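You operate a simulated robot arm through the tools that you are given. There is no shell and no other tool. Be economical: measure what you need, move in short steps, check, and stop when the job is done.

The job below is to be done with a simulated robot arm. You get a single attempt, and the scene is never put back.

JOB
Give cloth card 1 three rubs in the rub tester and shut it in the sample box.
Fine: one rub is across and back; leave the slider parked; press the lid back on.

It is judged by the outcome, as a careful person would: the job done as asked, and still so three seconds after it is handed in. It fails if anything else is knocked over, pushed out of place, dropped, spilled or broken. Lids that push on must go on centred and level and be pressed home; caps that screw on are set level and turned clockwise until they are tight. Flat cloth is picked up by pressing the open fingertips on it (5 to 10 N) and closing them slowly along it; thin cloth reads only 2 to 8 mm in the jaws.

ROBOT AND FRAMES
A 7-joint arm with a two-finger parallel gripper on a trunk, on a base that drives. Base frame: it is fixed to the floor where the robot stands at the start and does not move with it; the origin is under the middle of the robot, x ahead of it, y to its left, z up; the surface under the hand at the start is at about z = 0.863. Lengths are in m, angles in degrees, forces in N, time in s.
With the tool pointing down near the work surface it reaches from about 0.42 to 0.9 m from the robot's upright axis, wherever it stands. Its first joint turns from -17.0 to 126.0 degrees. Places, roughly: inside of the sample box [0.6, 0.2, 0.9]; rub tester [0.9, 0.3, 0.9]. Payload 1.57 kg.
The TCP is the grasp point between the finger pads, 0.03 m short of the fingertips. In the tool frame z runs along the fingers and y along their closing line. Largest opening 0.08 m; finger width 0.017, thickness 0.012; the body of the gripper, 0.04 by 0.082 m, starts 0.08 m behind the TCP.
Orientation is told as [roll, pitch, yaw] about the base's x, y, z axes, in that order, counted from this pose: with the fingers straight down and closing along the base's y, the tool's x points along the base's -x, its y along +y and its z along -z.

CONTROLS
- The arm moves only by the tool send_rows. Its argument "rows" is text: rows parted by semicolons, each of 7 numbers parted by spaces: the shift along the tool's x, y, z in cm, then the turn, a rotation vector about the tool's x, y, z in degrees, then the opening, from 0 (shut) to 1 (fully open). In form: tx ty tz rx ry rz gripper; .... A call has 1 to 20 rows; each row shifts and turns the commanded pose from where the row before left it, along the tool's axes as they then stand. Rows are played at 5 a second. More than 0.05 m and 8.6 degrees between two rows, or a gripper value outside its range, and nothing of the call is played. A pose out of reach is approached as far as the arm can. The call stops where the force on the tool passes 40 N (or 10 N more than at its start, if that is more) or the arm is blocked; 0.2 s more then pass. The fingers move at their own pace (about 0.045 m/s each) and stop on an object; they squeeze with about 27 N. The grip force told is the motor's: it shows also when the fingers shut on nothing. Time passes only in rows, and 0.2 s behind the last, so rows that do not move let the fingers close. It gives the time, the measured TCP pose, the force on the tool (base axes), the opening and the grip force at its end, in the units of the frame above (readings bear some noise), with the torque about the TCP (base axes, N m) and any sound that the robot's microphone picked up.
- Cameras (640 x 400 px; columns grow to the right, rows downward): "scene" is now at [0.0021, -0.1871, 1.2863]; the picture's right is [0.47, -0.88, 0.00], its down [-0.20, -0.11, -0.97] and it looks along [0.86, 0.46, -0.23] (base axes); focal length 263 px, centre (320, 200). "wrist" rides on the gripper at [0.072, -0.007, -0.122] in the tool frame; the picture's right is [0.09, 1.00, 0.00], its down [-0.84, 0.08, -0.54] and it looks along [-0.54, 0.05, 0.84] (tool axes); focal length 238 px, centre (320, 200). There is no depth. A picture from a camera that has moved, and an enlarged one, comes with that camera's place and axes in the base frame and with its lens.
- camera(camera): a new picture of that camera. No time passes.
- lift_body(by): slides the trunk up (or, below 0, down) by that many m; the arm and the scene camera ride with it, the base frame stays. It gives what a move gives, with no picture.
- roll_base(legs): drives the robot by 1 to 6 legs, each [ahead, left, turn to the left] in m, m and degrees, along the robot's own axes; the way and the turn of a leg run together, so that a leg with both is an arc; at most 1.5 m and 180 degrees a leg. The arm and the cameras ride along, it lands a little off, and it stops where it bumps. It gives what a move gives.
- aim_head(pan, tilt): turns the head with the scene camera to pan (to the left, within 109 degrees either way) and tilt (down, from -29 to 69), counted from straight ahead of the robot. It gives what a move gives.
- close_up(camera, box): a new picture of the part [left, top, right, bottom] of that camera's present view, enlarged. No time passes.
- job_done(): hands the job in; it is judged then, once.

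Work in short steps. Places have to be worked out from the pictures, the camera data and where the tool is seen: move nearer, look again, correct. Check each grasp and each placing, and mend what went wrong. You have 120 turns and 98 pictures in all, those below and enlarged ones among them. Open the gripper and draw the arm clear of the work before you hand the job in, unless the task says otherwise; then end with one line.

The tools are called after "Emit:" as a command line: name --argument value ..., lists and objects as JSON in quotes. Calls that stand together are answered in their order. send_rows: Moves the arm, as the interface text tells. Its arguments: {"type":"object","properties":{"rows":{"type":"string"}},"required":["rows"]} The other tools are called the same way: lift_body (by) slides the trunk up or down; roll_base (legs) drives the base; aim_head (pan, tilt) turns the head that bears the scene camera; camera (camera) takes a picture; close_up (camera, box) takes an enlarged picture of a part of a camera's view; job_done () hands the job in.

At the start:

```text
t: 0.0
tcp_pos: [0.5771, 0.1281, 1.2257]
tcp_rot: [0.0, -0.1, 0.0]
wrist_force: [0.2, 0.1, -0.7]
torque: [0.0, -0.01, 0.0]
gripper_width: 0.0801
grip_force: 0.0
trunk travel left (down, up): [-0.625, 0.165]
robot x, y, heading: [0.0046, 0.0024, -0.1]
head pan, tilt: [28.3, 13.1]
```

scene: 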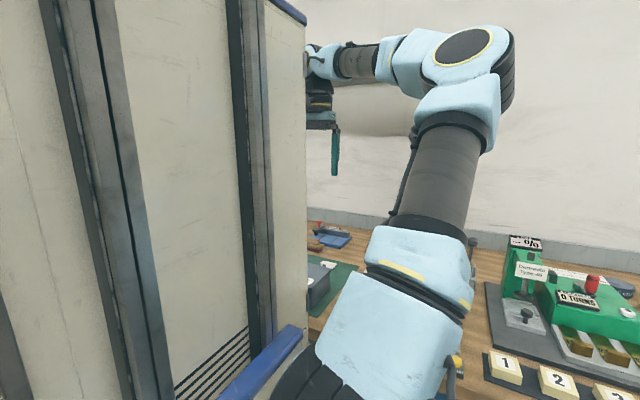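
wrist: 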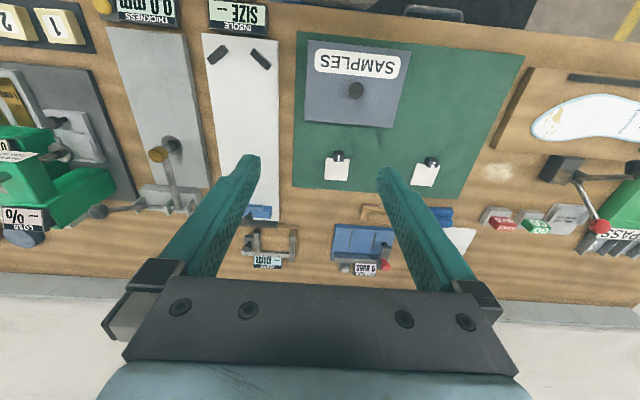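

The wrist view shows the SAMPLES box, two cards with holders, and a "RUBS" tester beyond. I'll enlarge these regions.

Emit:
close_up --camera "wrist" --box '[280, 20, 500, 157]'

Emit:
close_up --camera "wrist" --box '[280, 140, 500, 290]'

```text
2.91 times, centred on (390, 88) of wrist
camera zoom: at [0.5059, 0.1241, 1.3487], right [-0.09, 1.0, 0.0], down [0.84, 0.08, 0.54], along [0.54, 0.05, -0.84], focal length 693 px, centre (116, 524)
```

zoom: 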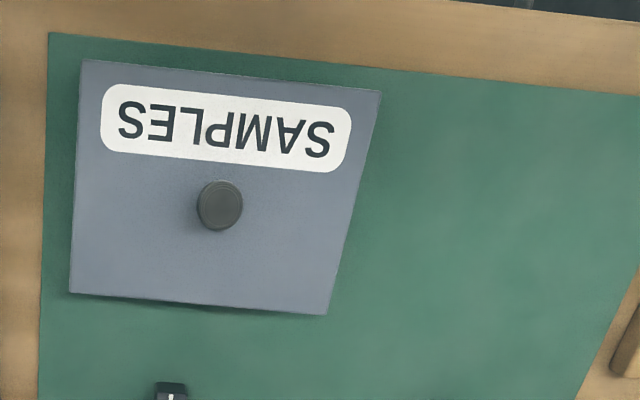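

```text
2.67 times, centred on (390, 215) of wrist
camera zoom: at [0.5059, 0.1241, 1.3487], right [-0.09, 1.0, 0.0], down [0.84, 0.08, 0.54], along [0.54, 0.05, -0.84], focal length 636 px, centre (133, 160)
```

zoom: 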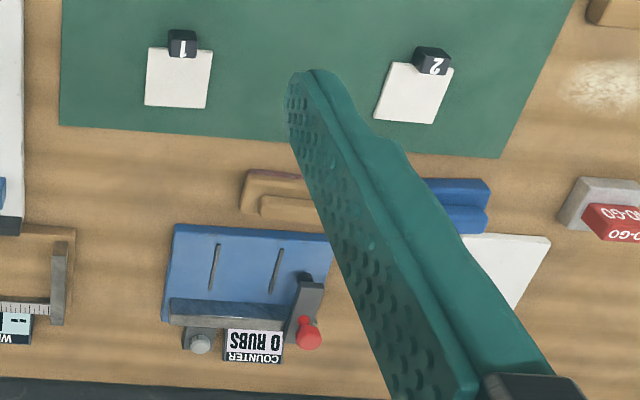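

Card 1 lies around (0.73, 0.18), box lid knob near (0.56, 0.18), tester near (0.92, 0.28). I move the hand forward to look at the tester better.

Emit:
send_rows --rows "-4 2 2 0 0 0 1;-4 2 2 0 0 0 1;-4 2 2 0 0 0 1;-4 2 2 0 0 0 1"

Emit:
camera --camera "wrist"

Emit:
aim_head --pan 15 --tilt 35

Emit:
camera --camera "scene"

```text
t: 1.0
tcp_pos: [0.7348, 0.208, 1.1466]
tcp_rot: [0.1, 0.0, -0.1]
wrist_force: [-0.8, -1.1, 0.5]
torque: [0.06, -0.02, 0.03]
gripper_width: 0.0799
grip_force: 0.0
trunk travel left (down, up): [-0.625, 0.165]
robot x, y, heading: [0.0003, -0.0002, 0.0]
head pan, tilt: [28.3, 13.1]
```

```text
93 pictures are left
camera wrist: at [0.664, 0.203, 1.2684], right [-0.09, 1.0, 0.0], down [0.84, 0.08, 0.54], along [0.54, 0.05, -0.84], focal length 238 px, centre (320, 200)
```

wrist: 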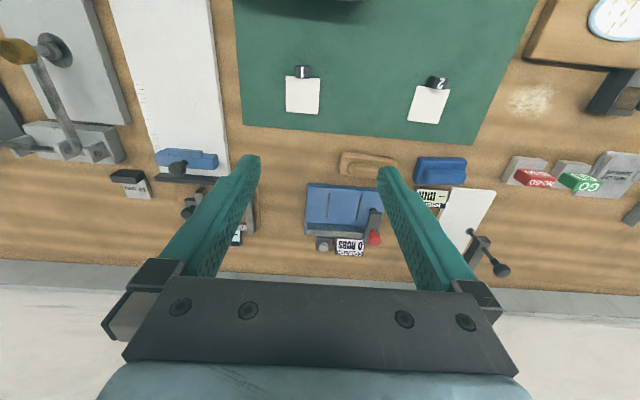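

```text
t: 1.9
tcp_pos: [0.7365, 0.209, 1.1455]
tcp_rot: [0.2, -0.1, -0.1]
wrist_force: [0.6, 1.2, 0.1]
torque: [-0.04, 0.01, 0.02]
gripper_width: 0.0798
grip_force: 0.1
trunk travel left (down, up): [-0.625, 0.165]
robot x, y, heading: [-0.0016, -0.0033, 0.1]
head pan, tilt: [15.0, 35.0]
```

```text
92 pictures are left
camera scene: at [0.005, -0.2084, 1.2513], right [0.26, -0.97, 0.0], down [-0.55, -0.15, -0.82], along [0.79, 0.21, -0.57], focal length 263 px, centre (320, 200)
```

scene: 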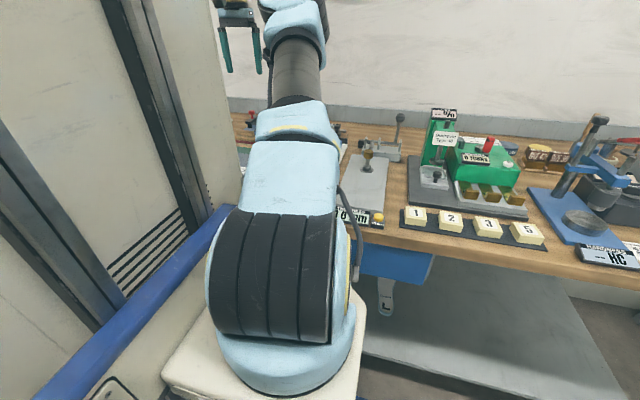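

The scene view is blocked by the trunk and arm, so I rely on the wrist camera. Enlarging the tester.

Emit:
close_up --camera "wrist" --box '[280, 140, 400, 265]'

Emit:
close_up --camera "wrist" --box '[260, 50, 360, 130]'

```text
3.20 times, centred on (340, 202) of wrist
camera zoom: at [0.664, 0.2036, 1.2682], right [-0.09, 1.0, 0.0], down [0.84, 0.08, 0.54], along [0.54, 0.05, -0.84], focal length 763 px, centre (256, 192)
```

zoom: 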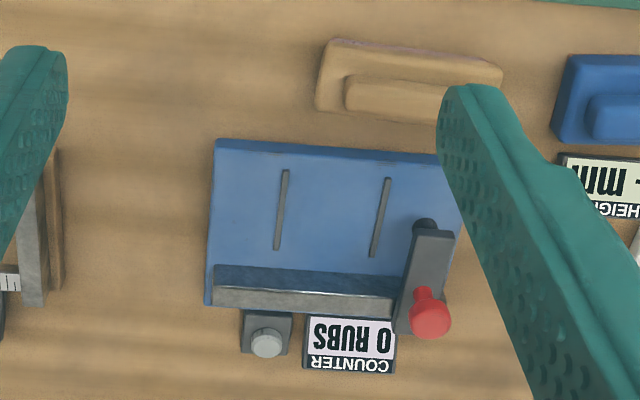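

```text
5.00 times, centred on (310, 90) of wrist
camera zoom: at [0.664, 0.2036, 1.2682], right [-0.09, 1.0, 0.0], down [0.84, 0.08, 0.54], along [0.54, 0.05, -0.84], focal length 1192 px, centre (370, 750)
```

zoom: 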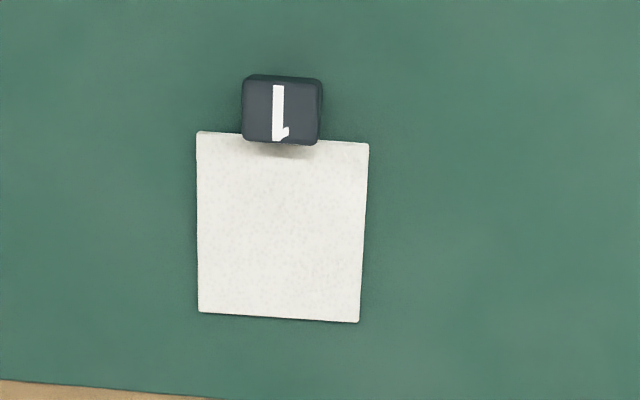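

The slider has a red knob on a rail, with two ribs between which the card fits (centre about x 0.922, y 0.274). That is at the reach limit, so I check clearance between base and table for driving forward.

Emit:
aim_head --pan -10 --tilt 65

Emit:
camera --camera "scene"

```text
t: 2.8
tcp_pos: [0.7355, 0.2084, 1.1456]
tcp_rot: [0.1, -0.1, 0.0]
wrist_force: [-0.2, 0.1, 0.4]
torque: [0.0, -0.01, -0.01]
gripper_width: 0.0803
grip_force: 0.0
trunk travel left (down, up): [-0.625, 0.165]
robot x, y, heading: [-0.0021, 0.0027, 0.0]
head pan, tilt: [-10.0, 65.0]
```

```text
89 pictures are left
camera scene: at [-0.0202, -0.2418, 1.2114], right [-0.17, -0.98, 0.0], down [-0.89, 0.16, -0.42], along [0.42, -0.07, -0.91], focal length 263 px, centre (320, 200)
```

scene: 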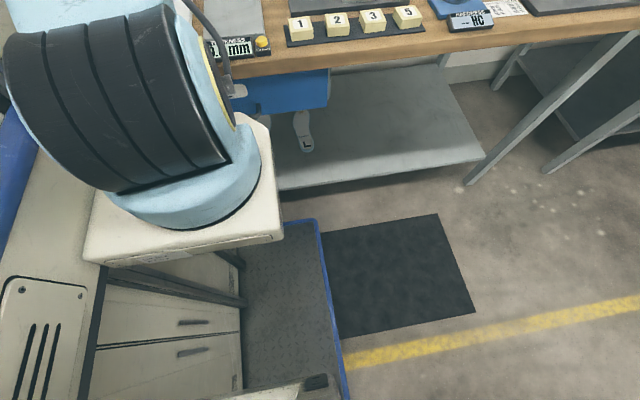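

The deck front appears ~0.1 m from the table's lower shelf. I drive ahead cautiously by 5 cm and look again.

Emit:
roll_base --legs '[[0.05, 0, 0]]'

Emit:
camera --camera "scene"

```text
t: 3.9
tcp_pos: [0.7781, 0.2103, 1.1443]
tcp_rot: [0.0, 0.0, 0.1]
wrist_force: [-0.1, -0.2, -1.0]
torque: [0.03, 0.02, 0.02]
gripper_width: 0.0801
grip_force: 0.0
trunk travel left (down, up): [-0.625, 0.165]
robot x, y, heading: [0.0428, -0.0027, 0.2]
head pan, tilt: [-10.0, 65.0]
stopped in leg 1: the robot was blocked; the commanded pose is now the measured one
```

```text
88 pictures are left
camera scene: at [0.0236, -0.2432, 1.2113], right [-0.17, -0.99, 0.0], down [-0.89, 0.15, -0.42], along [0.42, -0.07, -0.91], focal length 263 px, centre (320, 200)
```

scene: 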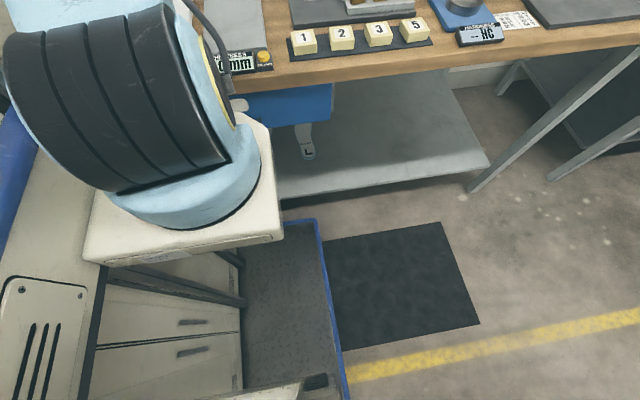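

Blocked after 4.5 cm, pictures show nothing disturbed. Driving left ~0.2 m brings the tester straight ahead, and thus within reach.

Emit:
roll_base --legs '[[-0.01, 0, 0], [0, 0.22, 0]]'

Emit:
camera --camera "wrist"

```text
t: 5.9
tcp_pos: [0.7689, 0.4281, 1.1446]
tcp_rot: [0.1, 0.0, -0.1]
wrist_force: [0.5, 0.4, 0.3]
torque: [-0.02, 0.01, 0.02]
gripper_width: 0.08
grip_force: 0.1
trunk travel left (down, up): [-0.625, 0.165]
robot x, y, heading: [0.0327, 0.2196, 0.1]
head pan, tilt: [-10.0, 65.0]
```

```text
87 pictures are left
camera wrist: at [0.697, 0.4224, 1.2671], right [-0.09, 1.0, 0.0], down [0.84, 0.08, 0.54], along [0.54, 0.05, -0.84], focal length 238 px, centre (320, 200)
```

wrist: 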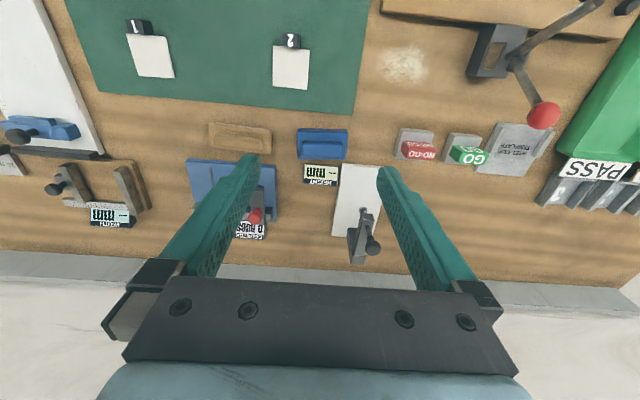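

Now moving above card 1's tag for a near look.

Emit:
send_rows --rows "0.94 -3.09 1.75 0 0 0 1;0.94 -3.09 1.75 0 0 0 1;0.94 -3.09 1.75 0 0 0 1;0.94 -3.09 1.75 0 0 0 1;0.94 -3.09 1.75 0 0 0 1;0.94 -3.09 1.75 0 0 0 1;0.94 -3.09 1.75 0 0 0 1;0.94 -3.09 1.75 0 0 0 0.6;0 0 0 0 0 0 0.6"

Emit:
camera --camera "wrist"

```text
t: 7.9
tcp_pos: [0.691, 0.1803, 1.0038]
tcp_rot: [-0.1, 0.0, -0.1]
wrist_force: [0.7, -1.1, 0.0]
torque: [-0.01, -0.01, 0.0]
gripper_width: 0.0479
grip_force: 0.1
trunk travel left (down, up): [-0.625, 0.165]
robot x, y, heading: [0.033, 0.2189, 0.2]
head pan, tilt: [-10.0, 65.0]
```

```text
86 pictures are left
camera wrist: at [0.6203, 0.1755, 1.1267], right [-0.09, 1.0, 0.0], down [0.84, 0.08, 0.54], along [0.54, 0.05, -0.84], focal length 238 px, centre (320, 200)
```

wrist: 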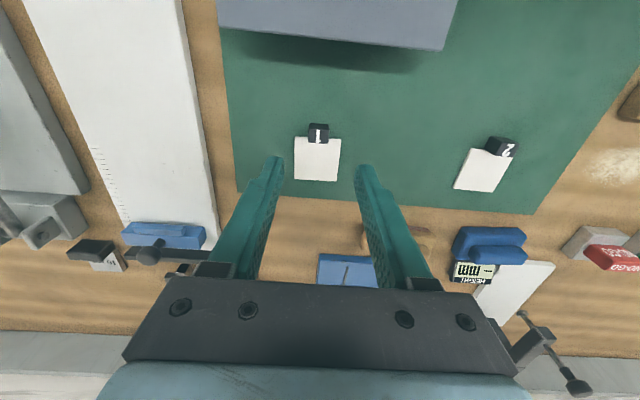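

Box lid's top edge comes out at z≈0.927, so wrist hardware clears it. Close-up of the tag to fix its place.

Emit:
close_up --camera "wrist" --box '[270, 105, 370, 205]'

```text
4.00 times, centred on (320, 155) of wrist
camera zoom: at [0.6203, 0.1755, 1.1267], right [-0.09, 1.0, 0.0], down [0.84, 0.08, 0.54], along [0.54, 0.05, -0.84], focal length 953 px, centre (320, 380)
```

zoom: 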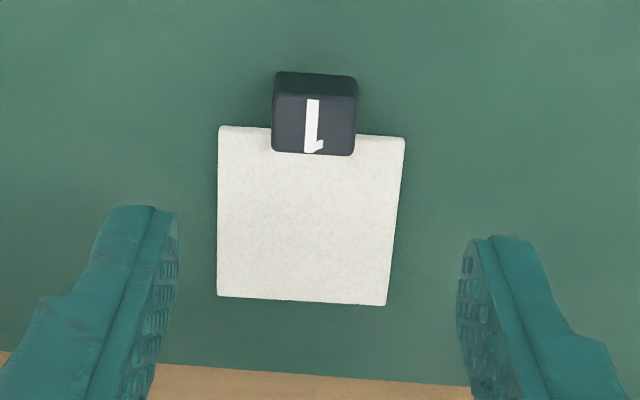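

Tag spans x 0.690–0.7065, about 19 mm tall, centred y≈0.181. Descending to straddle it and closing.

Emit:
send_rows --rows "-0.7 0.05 2 0 0 0 0.6;0 0 2.5 0 0 0 0.6;0 0 2.5 0 0 0 0.6;0 0 2 0 0 0 0.6;0 0 1.5 0 0 0 0.6;0 0 0 0 0 0 0.6"

Emit:
camera --camera "wrist"

```text
t: 9.3
tcp_pos: [0.6987, 0.181, 0.8987]
tcp_rot: [0.1, 0.0, -0.1]
wrist_force: [-0.9, -0.3, 0.6]
torque: [0.02, -0.03, 0.0]
gripper_width: 0.0479
grip_force: 0.0
trunk travel left (down, up): [-0.625, 0.165]
robot x, y, heading: [0.0325, 0.2162, 0.5]
head pan, tilt: [-10.0, 65.0]
```

```text
84 pictures are left
camera wrist: at [0.6284, 0.1762, 1.0209], right [-0.09, 1.0, 0.0], down [0.84, 0.08, 0.54], along [0.54, 0.05, -0.84], focal length 238 px, centre (320, 200)
```

wrist: 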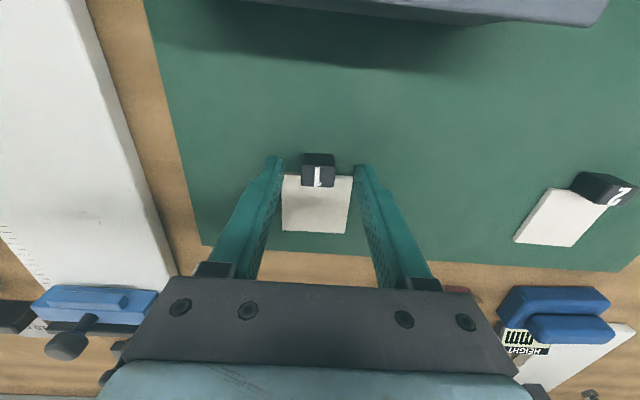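

Fingers straddle the tag. Closing.

Emit:
send_rows --rows "0 0 0 0 0 0 0.3;0 0 0 0 0 0 0.15;0 0 0 0 0 0 0.15;0 0 0 0 0 0 0.1;0 0 0 0 0 0 0.1"

Emit:
close_up --camera "wrist" --box '[240, 110, 400, 270]'

```text
t: 10.5
tcp_pos: [0.7, 0.1817, 0.8989]
tcp_rot: [0.0, 0.1, 0.1]
wrist_force: [-0.4, -0.2, -0.3]
torque: [0.02, 0.0, 0.0]
gripper_width: 0.0205
grip_force: 27.0
trunk travel left (down, up): [-0.625, 0.165]
robot x, y, heading: [0.0343, 0.2222, 0.2]
head pan, tilt: [-10.0, 65.0]
```

```text
2.50 times, centred on (320, 190) of wrist
camera zoom: at [0.6284, 0.1763, 1.0211], right [-0.09, 1.0, 0.0], down [0.84, 0.08, 0.54], along [0.54, 0.05, -0.84], focal length 596 px, centre (320, 225)
```

zoom: 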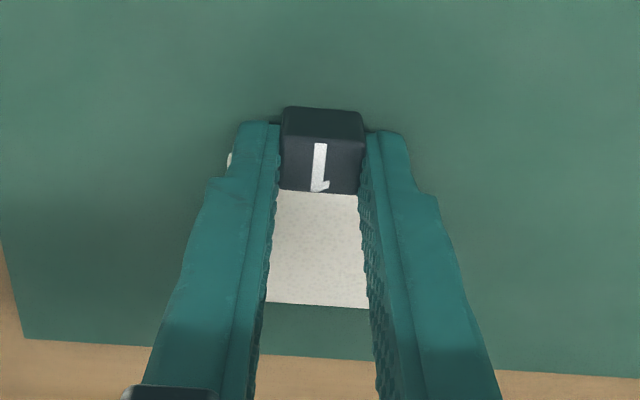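

Tag gripped (20.5 mm). Lifting and carrying toward the tester at safe height.

Emit:
send_rows --rows "0 0 -1 0 0 0 0.1;0 0 -3 0 0 0 0.1;0 0 -4 0 0 0 0.1;0 0 -3 0 0 0 0.1;-3 1.85 0 0 0 0 0.1;-3 1.85 0 0 0 0 0.1;-3 1.85 0 0 0 0 0.1;-3 1.85 0 0 0 0 0.1;-3 1.85 0 0 0 0 0.1;0 0 0 0 0 0 0.1"

Emit:
camera --camera "wrist"

```text
t: 12.7
tcp_pos: [0.8489, 0.2755, 1.0072]
tcp_rot: [0.0, 0.1, 0.0]
wrist_force: [0.2, -0.5, 0.2]
torque: [0.03, 0.0, 0.03]
gripper_width: 0.0207
grip_force: 27.0
trunk travel left (down, up): [-0.625, 0.165]
robot x, y, heading: [0.0312, 0.2188, 0.2]
head pan, tilt: [-10.0, 65.0]
```

```text
82 pictures are left
camera wrist: at [0.7775, 0.2708, 1.1308], right [-0.09, 1.0, 0.0], down [0.84, 0.08, 0.54], along [0.54, 0.05, -0.84], focal length 238 px, centre (320, 200)
```

wrist: 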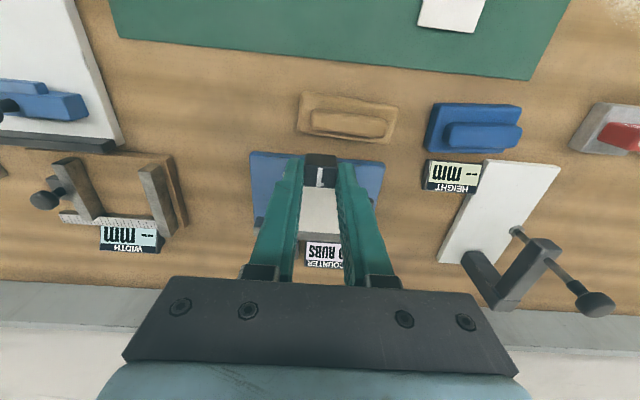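

Card held flat. Close-up for refining tester geometry.

Emit:
close_up --camera "wrist" --box '[235, 135, 405, 275]'

```text
2.86 times, centred on (320, 205) of wrist
camera zoom: at [0.7775, 0.2708, 1.1308], right [-0.09, 1.0, 0.0], down [0.84, 0.08, 0.54], along [0.54, 0.05, -0.84], focal length 681 px, centre (320, 186)
```

zoom: 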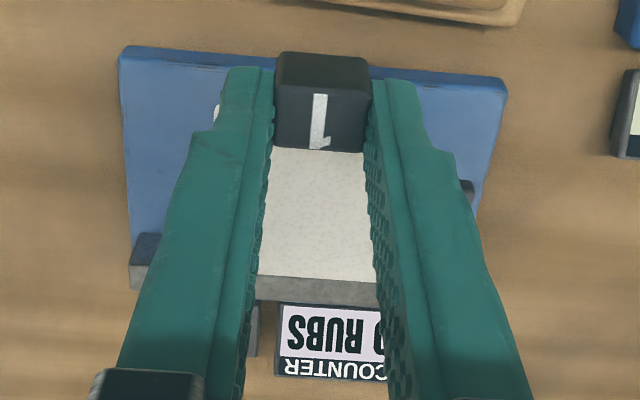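

Triangulating: plate top z≈0.870, ribs at y≈0.244 and 0.307, x 0.901–0.960. So TCP target ≈(0.898, 0.276). Moving over and part-way down, then looking.

Emit:
send_rows --rows "-2.5 0 0 0 0 0 0.1;-2.4 0 2 0 0 0 0.1;0 0 3 0 0 0 0.1;0 0 3 0 0 0 0.1;0 0 0 0 0 0 0.1"

Emit:
close_up --camera "wrist" --box '[200, 100, 440, 290]'

```text
t: 13.9
tcp_pos: [0.8993, 0.2733, 0.9281]
tcp_rot: [0.1, -0.1, 0.0]
wrist_force: [0.8, 0.5, -0.6]
torque: [-0.04, 0.01, -0.01]
gripper_width: 0.0206
grip_force: 27.0
trunk travel left (down, up): [-0.625, 0.165]
robot x, y, heading: [0.0315, 0.2159, 0.3]
head pan, tilt: [-10.0, 65.0]
```

```text
2.11 times, centred on (320, 195) of wrist
camera zoom: at [0.828, 0.2678, 1.0502], right [-0.09, 1.0, 0.0], down [0.84, 0.08, 0.54], along [0.54, 0.05, -0.84], focal length 502 px, centre (320, 210)
```

zoom: 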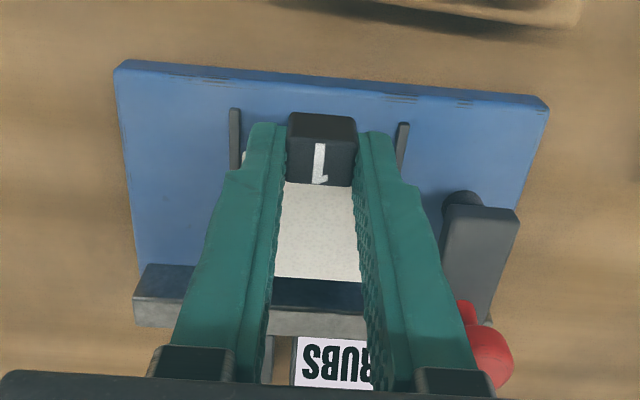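

Ribs confirmed (centre y≈0.275). Lowering gently with small y correction.

Emit:
send_rows --rows "0 0.12 1 0 0 0 0.1;0 0 0.8 0 0 0 0.1;0 0 0.4 0 0 0 0.1;0 0 0 0 0 0 0.1"

Emit:
close_up --camera "wrist" --box '[200, 100, 440, 290]'

```text
t: 14.9
tcp_pos: [0.8995, 0.273, 0.9109]
tcp_rot: [0.1, -0.3, -0.2]
wrist_force: [0.0, -4.9, 26.5]
torque: [-0.17, -0.01, 0.02]
gripper_width: 0.0207
grip_force: 26.8
trunk travel left (down, up): [-0.625, 0.165]
robot x, y, heading: [0.032, 0.2146, 0.0]
head pan, tilt: [-10.0, 65.0]
```

```text
2.11 times, centred on (320, 195) of wrist
camera zoom: at [0.8274, 0.268, 1.0328], right [-0.09, 1.0, 0.0], down [0.83, 0.08, 0.55], along [0.54, 0.05, -0.84], focal length 502 px, centre (320, 210)
```

zoom: 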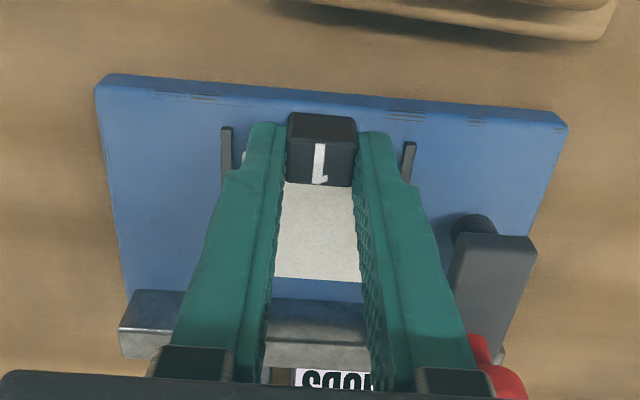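

Contact at z≈0.911 (plate a bit higher than thought), and the card sits ~5 mm too far back relative to ribs. I lift, shift 5 mm nearer, and lower again.

Emit:
send_rows --rows "0 0 -0.9 0 0 0 0.1;0.5 0 0 0 0 0 0.1;0 0 0.2 0 0 0 0.1;0 0 0.2 0 0 0 0.1;0 0 0.1 0 0 0 0.1"

Emit:
close_up --camera "wrist" --box '[200, 100, 440, 290]'

```text
t: 16.1
tcp_pos: [0.8951, 0.2755, 0.9113]
tcp_rot: [0.0, -0.1, -0.1]
wrist_force: [0.8, -0.2, -0.3]
torque: [-0.01, 0.03, 0.0]
gripper_width: 0.0206
grip_force: 27.2
trunk travel left (down, up): [-0.625, 0.165]
robot x, y, heading: [0.0282, 0.2196, 0.3]
head pan, tilt: [-10.0, 65.0]
```

```text
2.11 times, centred on (320, 195) of wrist
camera zoom: at [0.8228, 0.2692, 1.0335], right [-0.09, 1.0, 0.0], down [0.84, 0.08, 0.54], along [0.54, 0.05, -0.84], focal length 502 px, centre (320, 210)
```

zoom: 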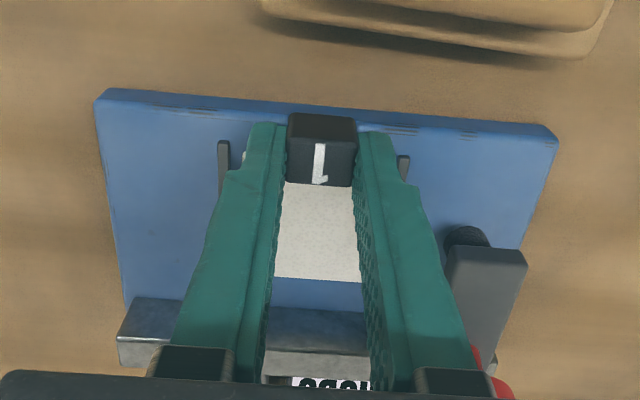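

Card is ~1.5 mm too far left; shift slightly right, lower to light contact.

Emit:
send_rows --rows "0 -0.15 0 0 0 0 0.1;0 0 0.1 0 0 0 0.1;0 0 0.1 0 0 0 0.1;0 0 0 0 0 0 0.1"

```text
t: 17.1
tcp_pos: [0.8941, 0.2731, 0.9105]
tcp_rot: [0.0, -0.1, 0.0]
wrist_force: [-2.6, -0.3, 12.7]
torque: [-0.03, 0.03, 0.01]
gripper_width: 0.0203
grip_force: 26.6
trunk travel left (down, up): [-0.625, 0.165]
robot x, y, heading: [0.0323, 0.2181, -0.1]
head pan, tilt: [-10.0, 65.0]
```

Contact at 12.7 N. Opening slightly and rising.

Emit:
send_rows --rows "0 0 0 0 0 0 0.34;0 0 0 0 0 0 0.34;0 0 -1 0 0 0 0.34;0 0 -3 0 0 0 0.34;0 0 -4 0 0 0 0.34;0 0 -4 0 0 0 0.34"

Emit:
camera --camera "wrist"

Emit:
close_up --camera "wrist" --box '[230, 100, 410, 260]'

```text
t: 18.5
tcp_pos: [0.8957, 0.2726, 1.0304]
tcp_rot: [0.0, -0.1, 0.0]
wrist_force: [-0.5, 0.1, 0.9]
torque: [0.02, 0.03, -0.02]
gripper_width: 0.0274
grip_force: 0.0
trunk travel left (down, up): [-0.625, 0.165]
robot x, y, heading: [0.0303, 0.2162, -0.1]
head pan, tilt: [-10.0, 65.0]
```

```text
77 pictures are left
camera wrist: at [0.8237, 0.2667, 1.1528], right [-0.09, 1.0, 0.0], down [0.84, 0.08, 0.54], along [0.54, 0.05, -0.84], focal length 238 px, centre (320, 200)
```

wrist: 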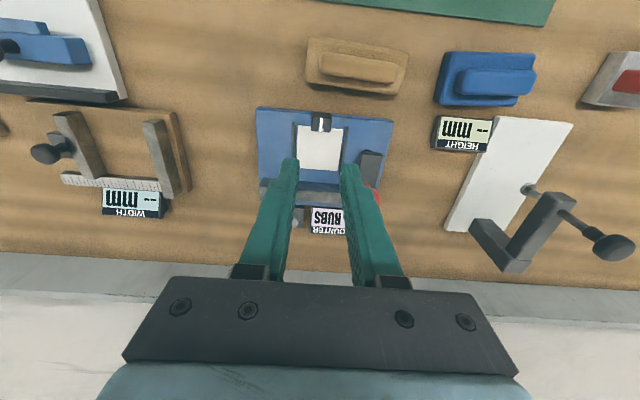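

```text
2.50 times, centred on (320, 180) of wrist
camera zoom: at [0.8237, 0.2667, 1.1528], right [-0.09, 1.0, 0.0], down [0.84, 0.08, 0.54], along [0.54, 0.05, -0.84], focal length 596 px, centre (320, 250)
```

zoom: 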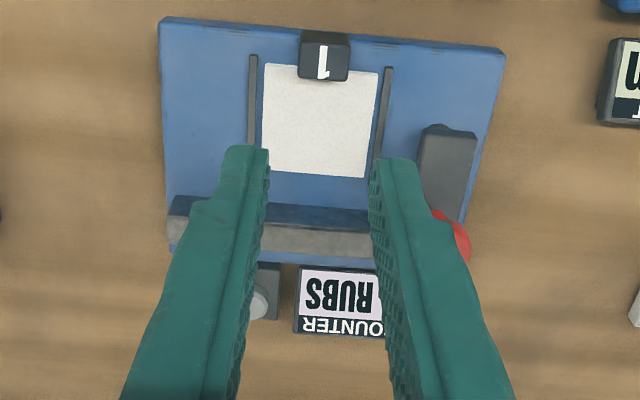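

Card lies neatly between the ribs. Now looking at the slider knob: moving over it with fingers wide.

Emit:
send_rows --rows "0 2.5 -1 0 0 0 1;0 2 -1 0 0 0 1;0 2 0 0 0 0 1;0 0 0 0 0 0 1"

Emit:
close_up --camera "wrist" --box '[230, 100, 410, 260]'

```text
t: 19.5
tcp_pos: [0.8802, 0.3347, 1.0471]
tcp_rot: [-0.1, 0.0, 0.0]
wrist_force: [0.2, 1.1, 0.3]
torque: [-0.02, 0.03, 0.02]
gripper_width: 0.0802
grip_force: 0.1
out of reach, approached as far as the arm can: row 2, 3
trunk travel left (down, up): [-0.625, 0.165]
robot x, y, heading: [0.0327, 0.2171, -0.1]
head pan, tilt: [-10.0, 65.0]
```

```text
2.50 times, centred on (320, 180) of wrist
camera zoom: at [0.8076, 0.33, 1.1697], right [-0.09, 1.0, 0.0], down [0.84, 0.08, 0.54], along [0.54, 0.05, -0.84], focal length 596 px, centre (320, 250)
```

zoom: 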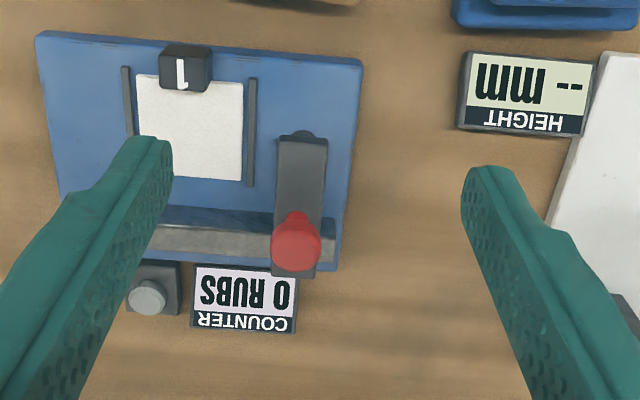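

Knob triangulates to about (0.955, 0.333, 0.934), beyond straight-down reach, so I'll tilt the fingers forward 30° and cage the knob loosely between half-open fingers.

Emit:
send_rows --rows "1.5 0 0 0 0 0 0.55;0 0 0 0 -7.5 0 0.55;0 0 0 0 -7.5 0 0.55;0 0 0 0 -7.5 0 0.55;0 0 0 0 -7.5 0 0.55;0 0 0 0 0 0 0.55"

Emit:
camera --camera "wrist"

```text
t: 20.9
tcp_pos: [0.8637, 0.3345, 1.0452]
tcp_rot: [0.1, -30.2, 0.0]
wrist_force: [0.8, -0.8, 0.4]
torque: [0.02, 0.01, 0.01]
gripper_width: 0.044
grip_force: 0.2
trunk travel left (down, up): [-0.625, 0.165]
robot x, y, heading: [0.0323, 0.2143, 0.2]
head pan, tilt: [-10.0, 65.0]
```

```text
74 pictures are left
camera wrist: at [0.7408, 0.3294, 1.1156], right [-0.08, 1.0, -0.05], down [0.45, 0.08, 0.89], along [0.89, 0.05, -0.46], focal length 238 px, centre (320, 200)
```

wrist: 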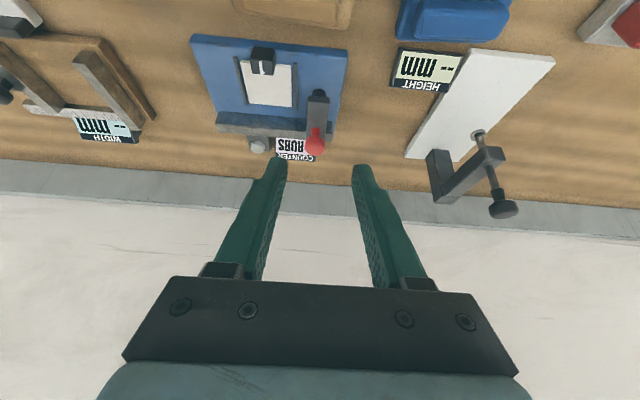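

Tilt works. Moving to the pre-approach point behind/above the knob.

Emit:
send_rows --rows "-1.3 -0.1 3.35 0 0 0 0.55;-1.3 -0.05 3.35 0 0 0 0.55;0 0 2 0 0 0 0.55;0 0 1 0 0 0 0.55;0 0 0 0 0 0 0.55"

Emit:
camera --camera "wrist"

```text
t: 22.1
tcp_pos: [0.9351, 0.3323, 0.9743]
tcp_rot: [-0.2, -30.0, 0.1]
wrist_force: [0.3, 0.2, -0.3]
torque: [0.0, 0.03, -0.01]
gripper_width: 0.044
grip_force: 0.1
trunk travel left (down, up): [-0.625, 0.165]
robot x, y, heading: [0.0299, 0.2175, 0.1]
head pan, tilt: [-10.0, 65.0]
```

```text
73 pictures are left
camera wrist: at [0.8127, 0.3283, 1.0452], right [-0.08, 1.0, -0.05], down [0.45, 0.08, 0.89], along [0.89, 0.05, -0.46], focal length 238 px, centre (320, 200)
```

wrist: 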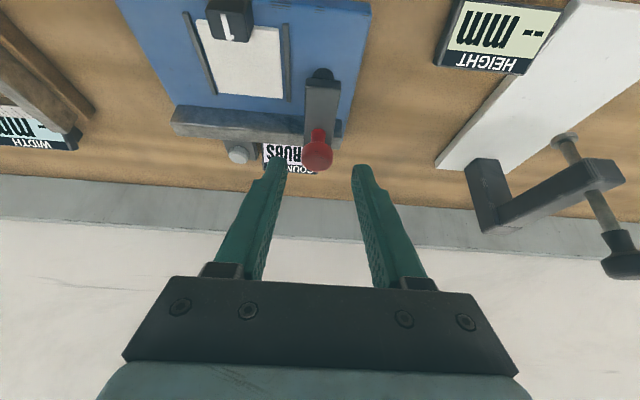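

Knob is centred between the fingers. Advancing the last 4 cm.

Emit:
send_rows --rows "0 0 1.5 0 0 0 0.55;0 0 1.5 0 0 0 0.55;0 0 1 0 0 0 0.55;0 0 0 0 0 0 0.55"

Emit:
camera --camera "wrist"

```text
t: 23.1
tcp_pos: [0.9551, 0.333, 0.9405]
tcp_rot: [0.0, -29.9, 0.1]
wrist_force: [0.0, -0.2, 0.7]
torque: [-0.01, 0.03, 0.02]
gripper_width: 0.044
grip_force: 0.0
trunk travel left (down, up): [-0.625, 0.165]
robot x, y, heading: [0.0331, 0.2184, 0.2]
head pan, tilt: [-10.0, 65.0]
```

```text
72 pictures are left
camera wrist: at [0.8324, 0.3274, 1.0106], right [-0.08, 1.0, -0.05], down [0.45, 0.08, 0.89], along [0.89, 0.05, -0.46], focal length 238 px, centre (320, 200)
```

wrist: 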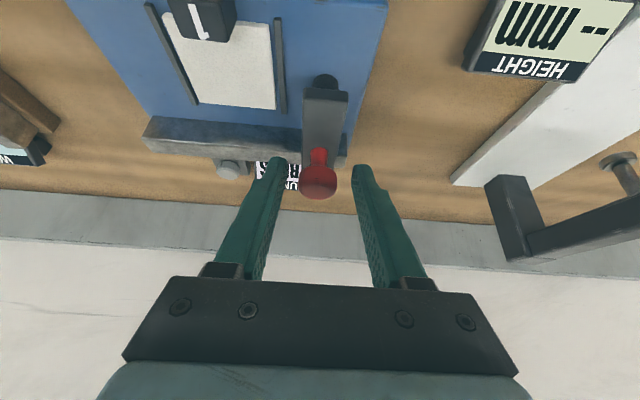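

Knob is well caged. Tightening the cage slightly and sliding right 4 cm to test.

Emit:
send_rows --rows "0 0 0 0 0 0 0.36;0 0 0 0 0 0 0.36;0 -1 0 0 0 0 0.36;0 -1 0 0 0 0 0.36;0 -1 0 0 0 0 0.36;0 -1 0 0 0 0 0.36"

Emit:
camera --camera "wrist"

```text
t: 24.5
tcp_pos: [0.9554, 0.2938, 0.9408]
tcp_rot: [0.0, -29.9, 0.2]
wrist_force: [0.2, -0.4, 0.6]
torque: [-0.01, 0.02, 0.0]
gripper_width: 0.0292
grip_force: 0.1
trunk travel left (down, up): [-0.625, 0.165]
robot x, y, heading: [0.0329, 0.2209, 0.2]
head pan, tilt: [-10.0, 65.0]
```

```text
71 pictures are left
camera wrist: at [0.8324, 0.2879, 1.0111], right [-0.08, 1.0, -0.05], down [0.45, 0.08, 0.89], along [0.89, 0.05, -0.46], focal length 238 px, centre (320, 200)
```

wrist: 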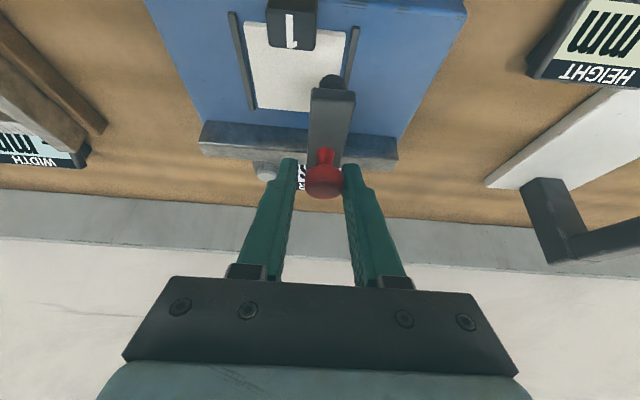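

Slider moves freely. Continuing toward the far end in small steps.

Emit:
send_rows --rows "0 -1 0 0 0 0 0.36;0 -1 0 0 0 0 0.36;0 -1 0 0 0 0 0.36;0 -1 0 0 0 0 0.36;0 -1 0 0 0 0 0.36;0 -1 0 0 0 0 0.36"

Emit:
camera --camera "wrist"

```text
t: 25.9
tcp_pos: [0.9547, 0.2414, 0.9408]
tcp_rot: [0.4, -29.9, 0.3]
wrist_force: [9.3, 38.3, -2.4]
torque: [0.54, -0.07, -0.13]
gripper_width: 0.062
grip_force: 19.2
trunk travel left (down, up): [-0.625, 0.165]
robot x, y, heading: [0.0329, 0.2165, 0.0]
head pan, tilt: [-10.0, 65.0]
```

```text
70 pictures are left
camera wrist: at [0.8319, 0.2342, 1.0101], right [-0.09, 1.0, -0.04], down [0.45, 0.08, 0.89], along [0.89, 0.06, -0.46], focal length 238 px, centre (320, 200)
```

wrist: 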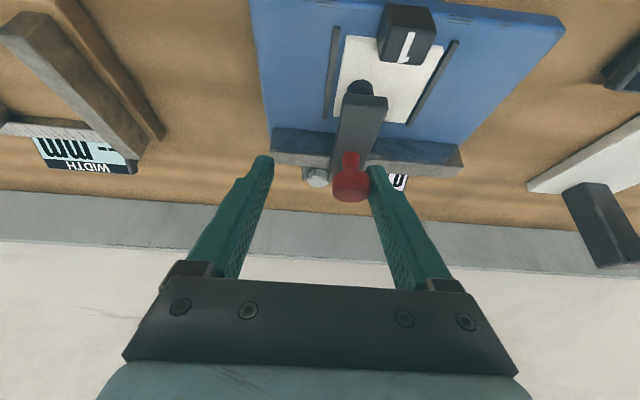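

Force rose to 38 N with the knob at y≈0.261. I back off a little and look closely: end stop or something caught?

Emit:
close_up --camera "wrist" --box '[240, 0, 480, 210]'

```text
1.90 times, centred on (360, 105) of wrist
camera zoom: at [0.8319, 0.2342, 1.0101], right [-0.09, 1.0, -0.04], down [0.45, 0.08, 0.89], along [0.89, 0.06, -0.46], focal length 454 px, centre (244, 381)
```

zoom: 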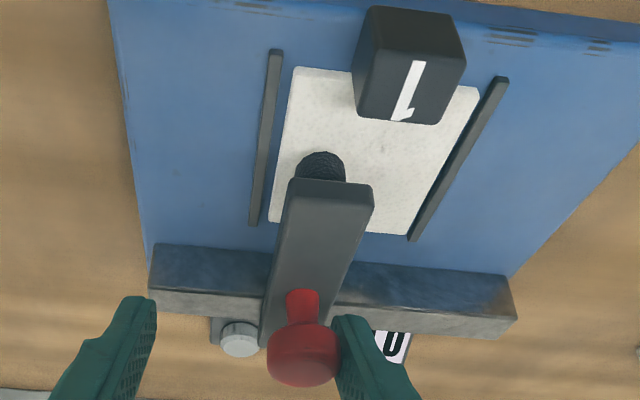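

It looks like the end of the stroke (foot at card's far edge, card unmoved). Returning the slider to its park end.

Emit:
send_rows --rows "0 1 0 0 0 0 0.36;0 1 0 0 0 0 0.36;0 1 0 0 0 0 0.36;0 1 0 0 0 0 0.36;0 1 0 0 0 0 0.36;0 1 0 0 0 0 0.36;0 1 0 0 0 0 0.36;0 1 0 0 0 0 0.36;0 0 0 0 0 0 0.36"

Emit:
camera --camera "wrist"

```text
t: 27.9
tcp_pos: [0.9546, 0.3126, 0.9409]
tcp_rot: [0.0, -30.0, 0.0]
wrist_force: [0.5, -0.8, -0.2]
torque: [-0.02, 0.03, -0.01]
gripper_width: 0.0291
grip_force: 0.3
trunk travel left (down, up): [-0.625, 0.165]
robot x, y, heading: [0.0336, 0.2159, 0.1]
head pan, tilt: [-10.0, 65.0]
```

```text
68 pictures are left
camera wrist: at [0.8315, 0.3079, 1.0109], right [-0.08, 1.0, -0.05], down [0.45, 0.08, 0.89], along [0.89, 0.05, -0.46], focal length 238 px, centre (320, 200)
```

wrist: 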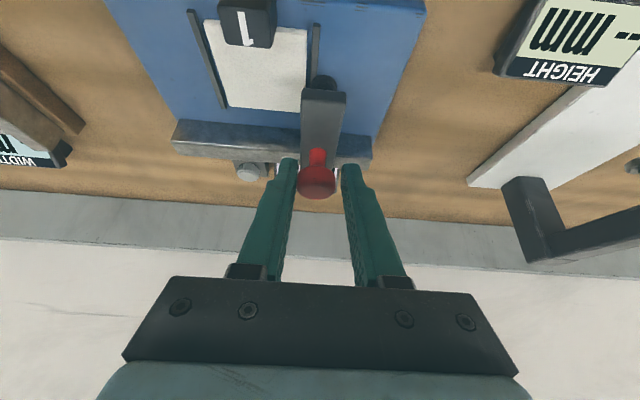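

Continuing to the park end gently.

Emit:
send_rows --rows "0 1 0 0 0 0 0.36;0 0.7 0 0 0 0 0.36;0 0.4 0 0 0 0 0.36;0 0.2 0 0 0 0 0.36;0 0 0 0 0 0 0.36"

Emit:
close_up --camera "wrist" --box '[200, 60, 400, 210]'

```text
t: 29.1
tcp_pos: [0.9538, 0.3354, 0.9403]
tcp_rot: [0.0, -30.0, 0.0]
wrist_force: [-0.9, -3.8, -0.1]
torque: [-0.07, 0.04, -0.05]
gripper_width: 0.0321
grip_force: 1.6
trunk travel left (down, up): [-0.625, 0.165]
robot x, y, heading: [0.0306, 0.2192, 0.2]
head pan, tilt: [-10.0, 65.0]
```

```text
2.67 times, centred on (300, 135) of wrist
camera zoom: at [0.8317, 0.3302, 1.01], right [-0.08, 1.0, -0.05], down [0.45, 0.08, 0.89], along [0.89, 0.05, -0.46], focal length 636 px, centre (373, 373)
```

zoom: 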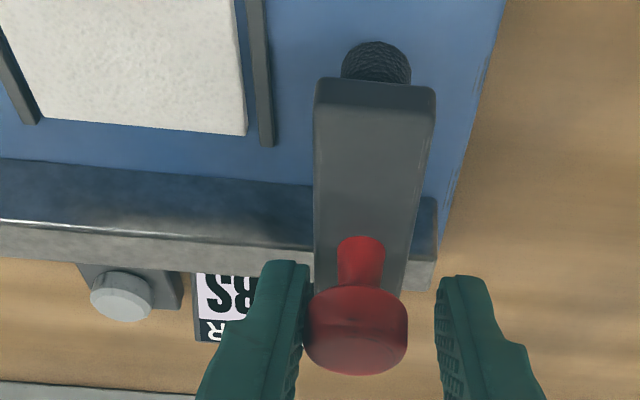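

Slider is at its park stop (3.8 N). I retract to read the counter.

Emit:
send_rows --rows "0 -0.2 0 0 0 0 0.55;0 0 -3 0 0 0 0.55;0 0 -3 0 0 0 0.55;0 0 -2 0 0 0 0.9;0 0 0 0 0 0 0.9"

Emit:
close_up --camera "wrist" --box '[200, 60, 400, 210]'

```text
t: 30.3
tcp_pos: [0.9125, 0.3344, 1.0089]
tcp_rot: [0.1, -30.0, 0.0]
wrist_force: [-0.7, 0.0, -1.0]
torque: [0.0, 0.01, 0.0]
gripper_width: 0.072
grip_force: 0.0
trunk travel left (down, up): [-0.625, 0.165]
robot x, y, heading: [0.0355, 0.2156, 0.1]
head pan, tilt: [-10.0, 65.0]
```

```text
2.67 times, centred on (300, 135) of wrist
camera zoom: at [0.7908, 0.3293, 1.0792], right [-0.08, 1.0, -0.05], down [0.45, 0.08, 0.89], along [0.89, 0.05, -0.46], focal length 636 px, centre (373, 373)
```

zoom: 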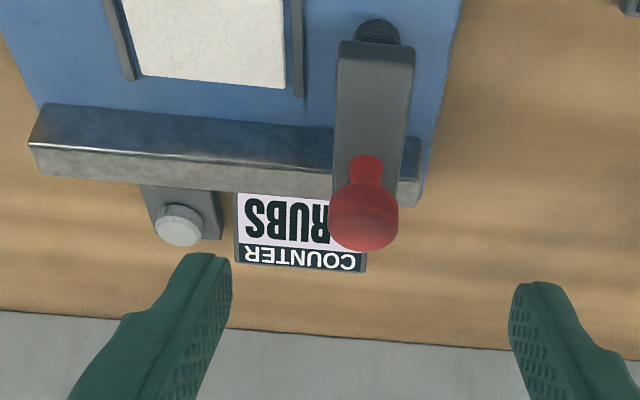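

The knob hides the digit; shifting 5 cm right to see.

Emit:
send_rows --rows "0 -3 0 0 0 0 0.9;0 -3 0 0 0 0 0.9;0 0 0 0 0 0 0.9"

Emit:
close_up --camera "wrist" --box '[250, 60, 450, 210]'

```text
t: 31.1
tcp_pos: [0.9145, 0.2743, 1.0083]
tcp_rot: [0.0, -30.0, 0.0]
wrist_force: [-0.6, 0.6, 1.1]
torque: [0.02, -0.03, 0.01]
gripper_width: 0.0719
grip_force: 0.0
trunk travel left (down, up): [-0.625, 0.165]
robot x, y, heading: [0.0302, 0.2198, 0.1]
head pan, tilt: [-10.0, 65.0]
```

```text
2.67 times, centred on (350, 135) of wrist
camera zoom: at [0.7914, 0.2696, 1.0783], right [-0.08, 1.0, -0.05], down [0.45, 0.08, 0.89], along [0.89, 0.05, -0.46], focal length 636 px, centre (240, 373)
```

zoom: 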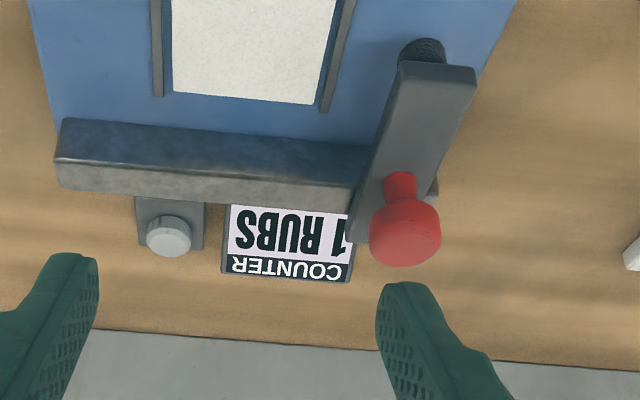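

Counter reads 1 – the stroke ends work. Re-caging the knob and doing the second rub.

Emit:
send_rows --rows "0 3 0 0 0 0 0.55;0 3 0 0 0 0 0.55;0 0 2 0 0 0 0.55;0 0 3 0 0 0 0.55;0 0 2 0 0 0 0.55;0 0 1 0 0 0 0.36;0 0 0 0 0 0 0.36;0 -1 0 0 0 0 0.36;0 -1 0 0 0 0 0.36;0 -1 0 0 0 0 0.36;0 -1 0 0 0 0 0.36;0 -1 0 0 0 0 0.36;0 -1 0 0 0 0 0.36;0 -1 0 0 0 0 0.36;0 -0.6 0 0 0 0 0.36;0 -0.4 0 0 0 0 0.36;0 0 0 0 0 0 0.36"

Emit:
close_up --camera "wrist" --box '[200, 0, 440, 210]'

```text
t: 34.7
tcp_pos: [0.9537, 0.2561, 0.9407]
tcp_rot: [0.1, -30.1, 0.0]
wrist_force: [0.2, 6.4, -1.2]
torque: [0.12, -0.06, 0.03]
gripper_width: 0.0342
grip_force: 3.1
trunk travel left (down, up): [-0.625, 0.165]
robot x, y, heading: [0.0302, 0.217, 0.3]
head pan, tilt: [-10.0, 65.0]
```

```text
1.90 times, centred on (320, 105) of wrist
camera zoom: at [0.8314, 0.2503, 1.0112], right [-0.08, 1.0, -0.04], down [0.45, 0.08, 0.89], along [0.89, 0.05, -0.46], focal length 454 px, centre (320, 381)
```

zoom: 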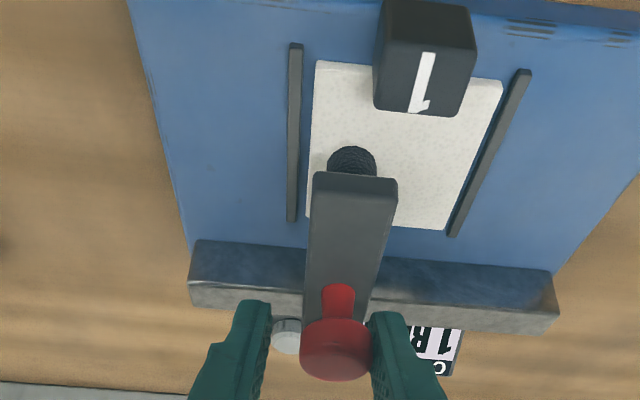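

End stop reached (6.4 N). Returning to park.

Emit:
send_rows --rows "0 1 0 0 0 0 0.36;0 1 0 0 0 0 0.36;0 1 0 0 0 0 0.36;0 1 0 0 0 0 0.36;0 1 0 0 0 0 0.36;0 1 0 0 0 0 0.36;0 1 0 0 0 0 0.36;0 0.8 0 0 0 0 0.36;0 0.4 0 0 0 0 0.36;0 0 0 0 0 0 0.36"

```text
t: 36.9
tcp_pos: [0.9532, 0.3372, 0.9404]
tcp_rot: [0.1, -30.0, 0.0]
wrist_force: [0.9, -4.9, 1.9]
torque: [-0.11, 0.01, -0.03]
gripper_width: 0.0334
grip_force: 3.2
trunk travel left (down, up): [-0.625, 0.165]
robot x, y, heading: [0.0326, 0.2188, 0.2]
head pan, tilt: [-10.0, 65.0]
```

Parked again against the stop. Third stroke across: I'll read the counter at the far end, which should show 2.

Emit:
send_rows --rows "0 -1 0 0 0 0 0.36;0 -1 0 0 0 0 0.36;0 -1 0 0 0 0 0.36;0 -1 0 0 0 0 0.36;0 -1 0 0 0 0 0.36;0 -1 0 0 0 0 0.36;0 -1 0 0 0 0 0.36;0 -0.8 0 0 0 0 0.36;0 -0.4 0 0 0 0 0.36;0 0 0 0 0 0 0.36"

Emit:
close_up --camera "wrist" --box '[200, 0, 440, 210]'

```text
t: 39.1
tcp_pos: [0.954, 0.2555, 0.9406]
tcp_rot: [0.1, -30.0, 0.1]
wrist_force: [-2.6, 6.6, -0.5]
torque: [0.1, -0.01, 0.06]
gripper_width: 0.034
grip_force: 3.2
trunk travel left (down, up): [-0.625, 0.165]
robot x, y, heading: [0.0305, 0.2179, 0.4]
head pan, tilt: [-10.0, 65.0]
```

```text
1.90 times, centred on (320, 105) of wrist
camera zoom: at [0.8308, 0.2503, 1.0105], right [-0.08, 1.0, -0.04], down [0.45, 0.08, 0.89], along [0.89, 0.05, -0.46], focal length 454 px, centre (320, 381)
```

zoom: 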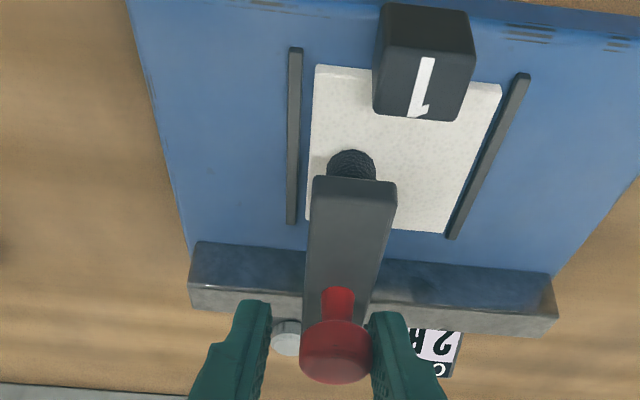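

Counter reads 2. Returning for the third, then retracting to check it.

Emit:
send_rows --rows "0 1 0 0 0 0 0.36;0 1 0 0 0 0 0.36;0 1 0 0 0 0 0.36;0 1 0 0 0 0 0.36;0 1 0 0 0 0 0.36;0 1 0 0 0 0 0.36;0 1 0 0 0 0 0.36;0 0.8 0 0 0 0 0.36;0 0.4 0 0 0 0 0.36;0 0 0 0 0 0 0.36;0 -0.2 0 0 0 0 0.55;0 0 -3 0 0 0 0.55;0 0 -3 0 0 0 0.55;0 0 -2 0 0 0 0.9;0 -3 0 0 0 0 0.9;0 -3 0 0 0 0 0.9;0 0 0 0 0 0 0.9"

Emit:
close_up --camera "wrist" --box '[250, 20, 450, 210]'

```text
t: 42.7
tcp_pos: [0.9165, 0.2735, 1.0101]
tcp_rot: [-0.1, -30.0, 0.0]
wrist_force: [0.0, 0.6, 0.0]
torque: [0.0, -0.01, -0.05]
gripper_width: 0.0719
grip_force: 0.1
trunk travel left (down, up): [-0.625, 0.165]
robot x, y, heading: [0.0335, 0.2181, 0.1]
head pan, tilt: [-10.0, 65.0]
```

```text
2.11 times, centred on (350, 115) of wrist
camera zoom: at [0.7927, 0.2686, 1.0809], right [-0.08, 1.0, -0.05], down [0.45, 0.08, 0.89], along [0.89, 0.05, -0.46], focal length 502 px, centre (257, 379)
```

zoom: 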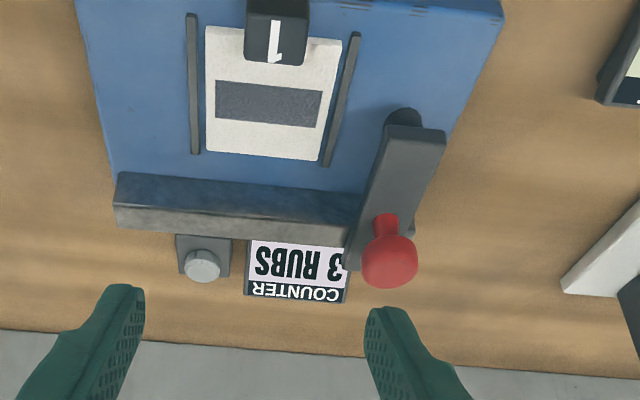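

Counter shows 3, the card is rubbed, the slider parked. Now untilting and moving over to the sample box.

Emit:
send_rows --rows "2 0 -2 0 7.5 0 1;2 0 -2 0 7.5 0 1;2 0 -2 0 7.5 0 1;2 0 -2 0 7.5 0 1;3.7 -1.26 0 0 0 0 1;3.7 -1.26 0 0 0 0 1;3.7 -1.26 0 0 0 0 1;3.7 -1.26 0 0 0 0 1;3.7 -1.26 0 0 0 0 1;3.7 -1.26 0 0 0 0 1;0 0 0 0 0 0 1"

Emit:
camera --camera "wrist"

```text
t: 45.1
tcp_pos: [0.592, 0.1997, 1.0616]
tcp_rot: [0.0, 0.0, 0.0]
wrist_force: [0.6, 0.2, -0.1]
torque: [-0.03, 0.0, -0.05]
gripper_width: 0.08
grip_force: 0.1
trunk travel left (down, up): [-0.625, 0.165]
robot x, y, heading: [0.0312, 0.2179, -0.1]
head pan, tilt: [-10.0, 65.0]
```

```text
61 pictures are left
camera wrist: at [0.5205, 0.1949, 1.1837], right [-0.09, 1.0, 0.0], down [0.84, 0.08, 0.54], along [0.54, 0.05, -0.84], focal length 238 px, centre (320, 200)
```

wrist: 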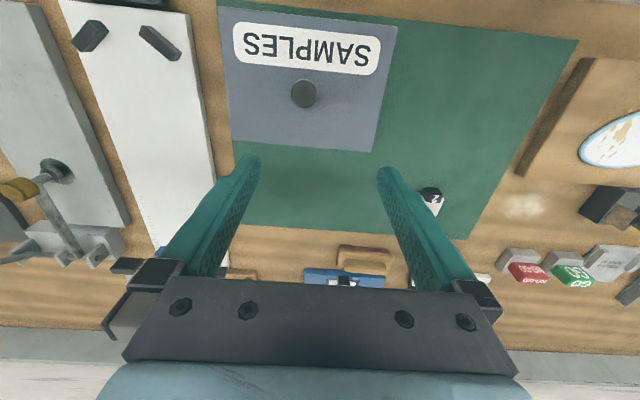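

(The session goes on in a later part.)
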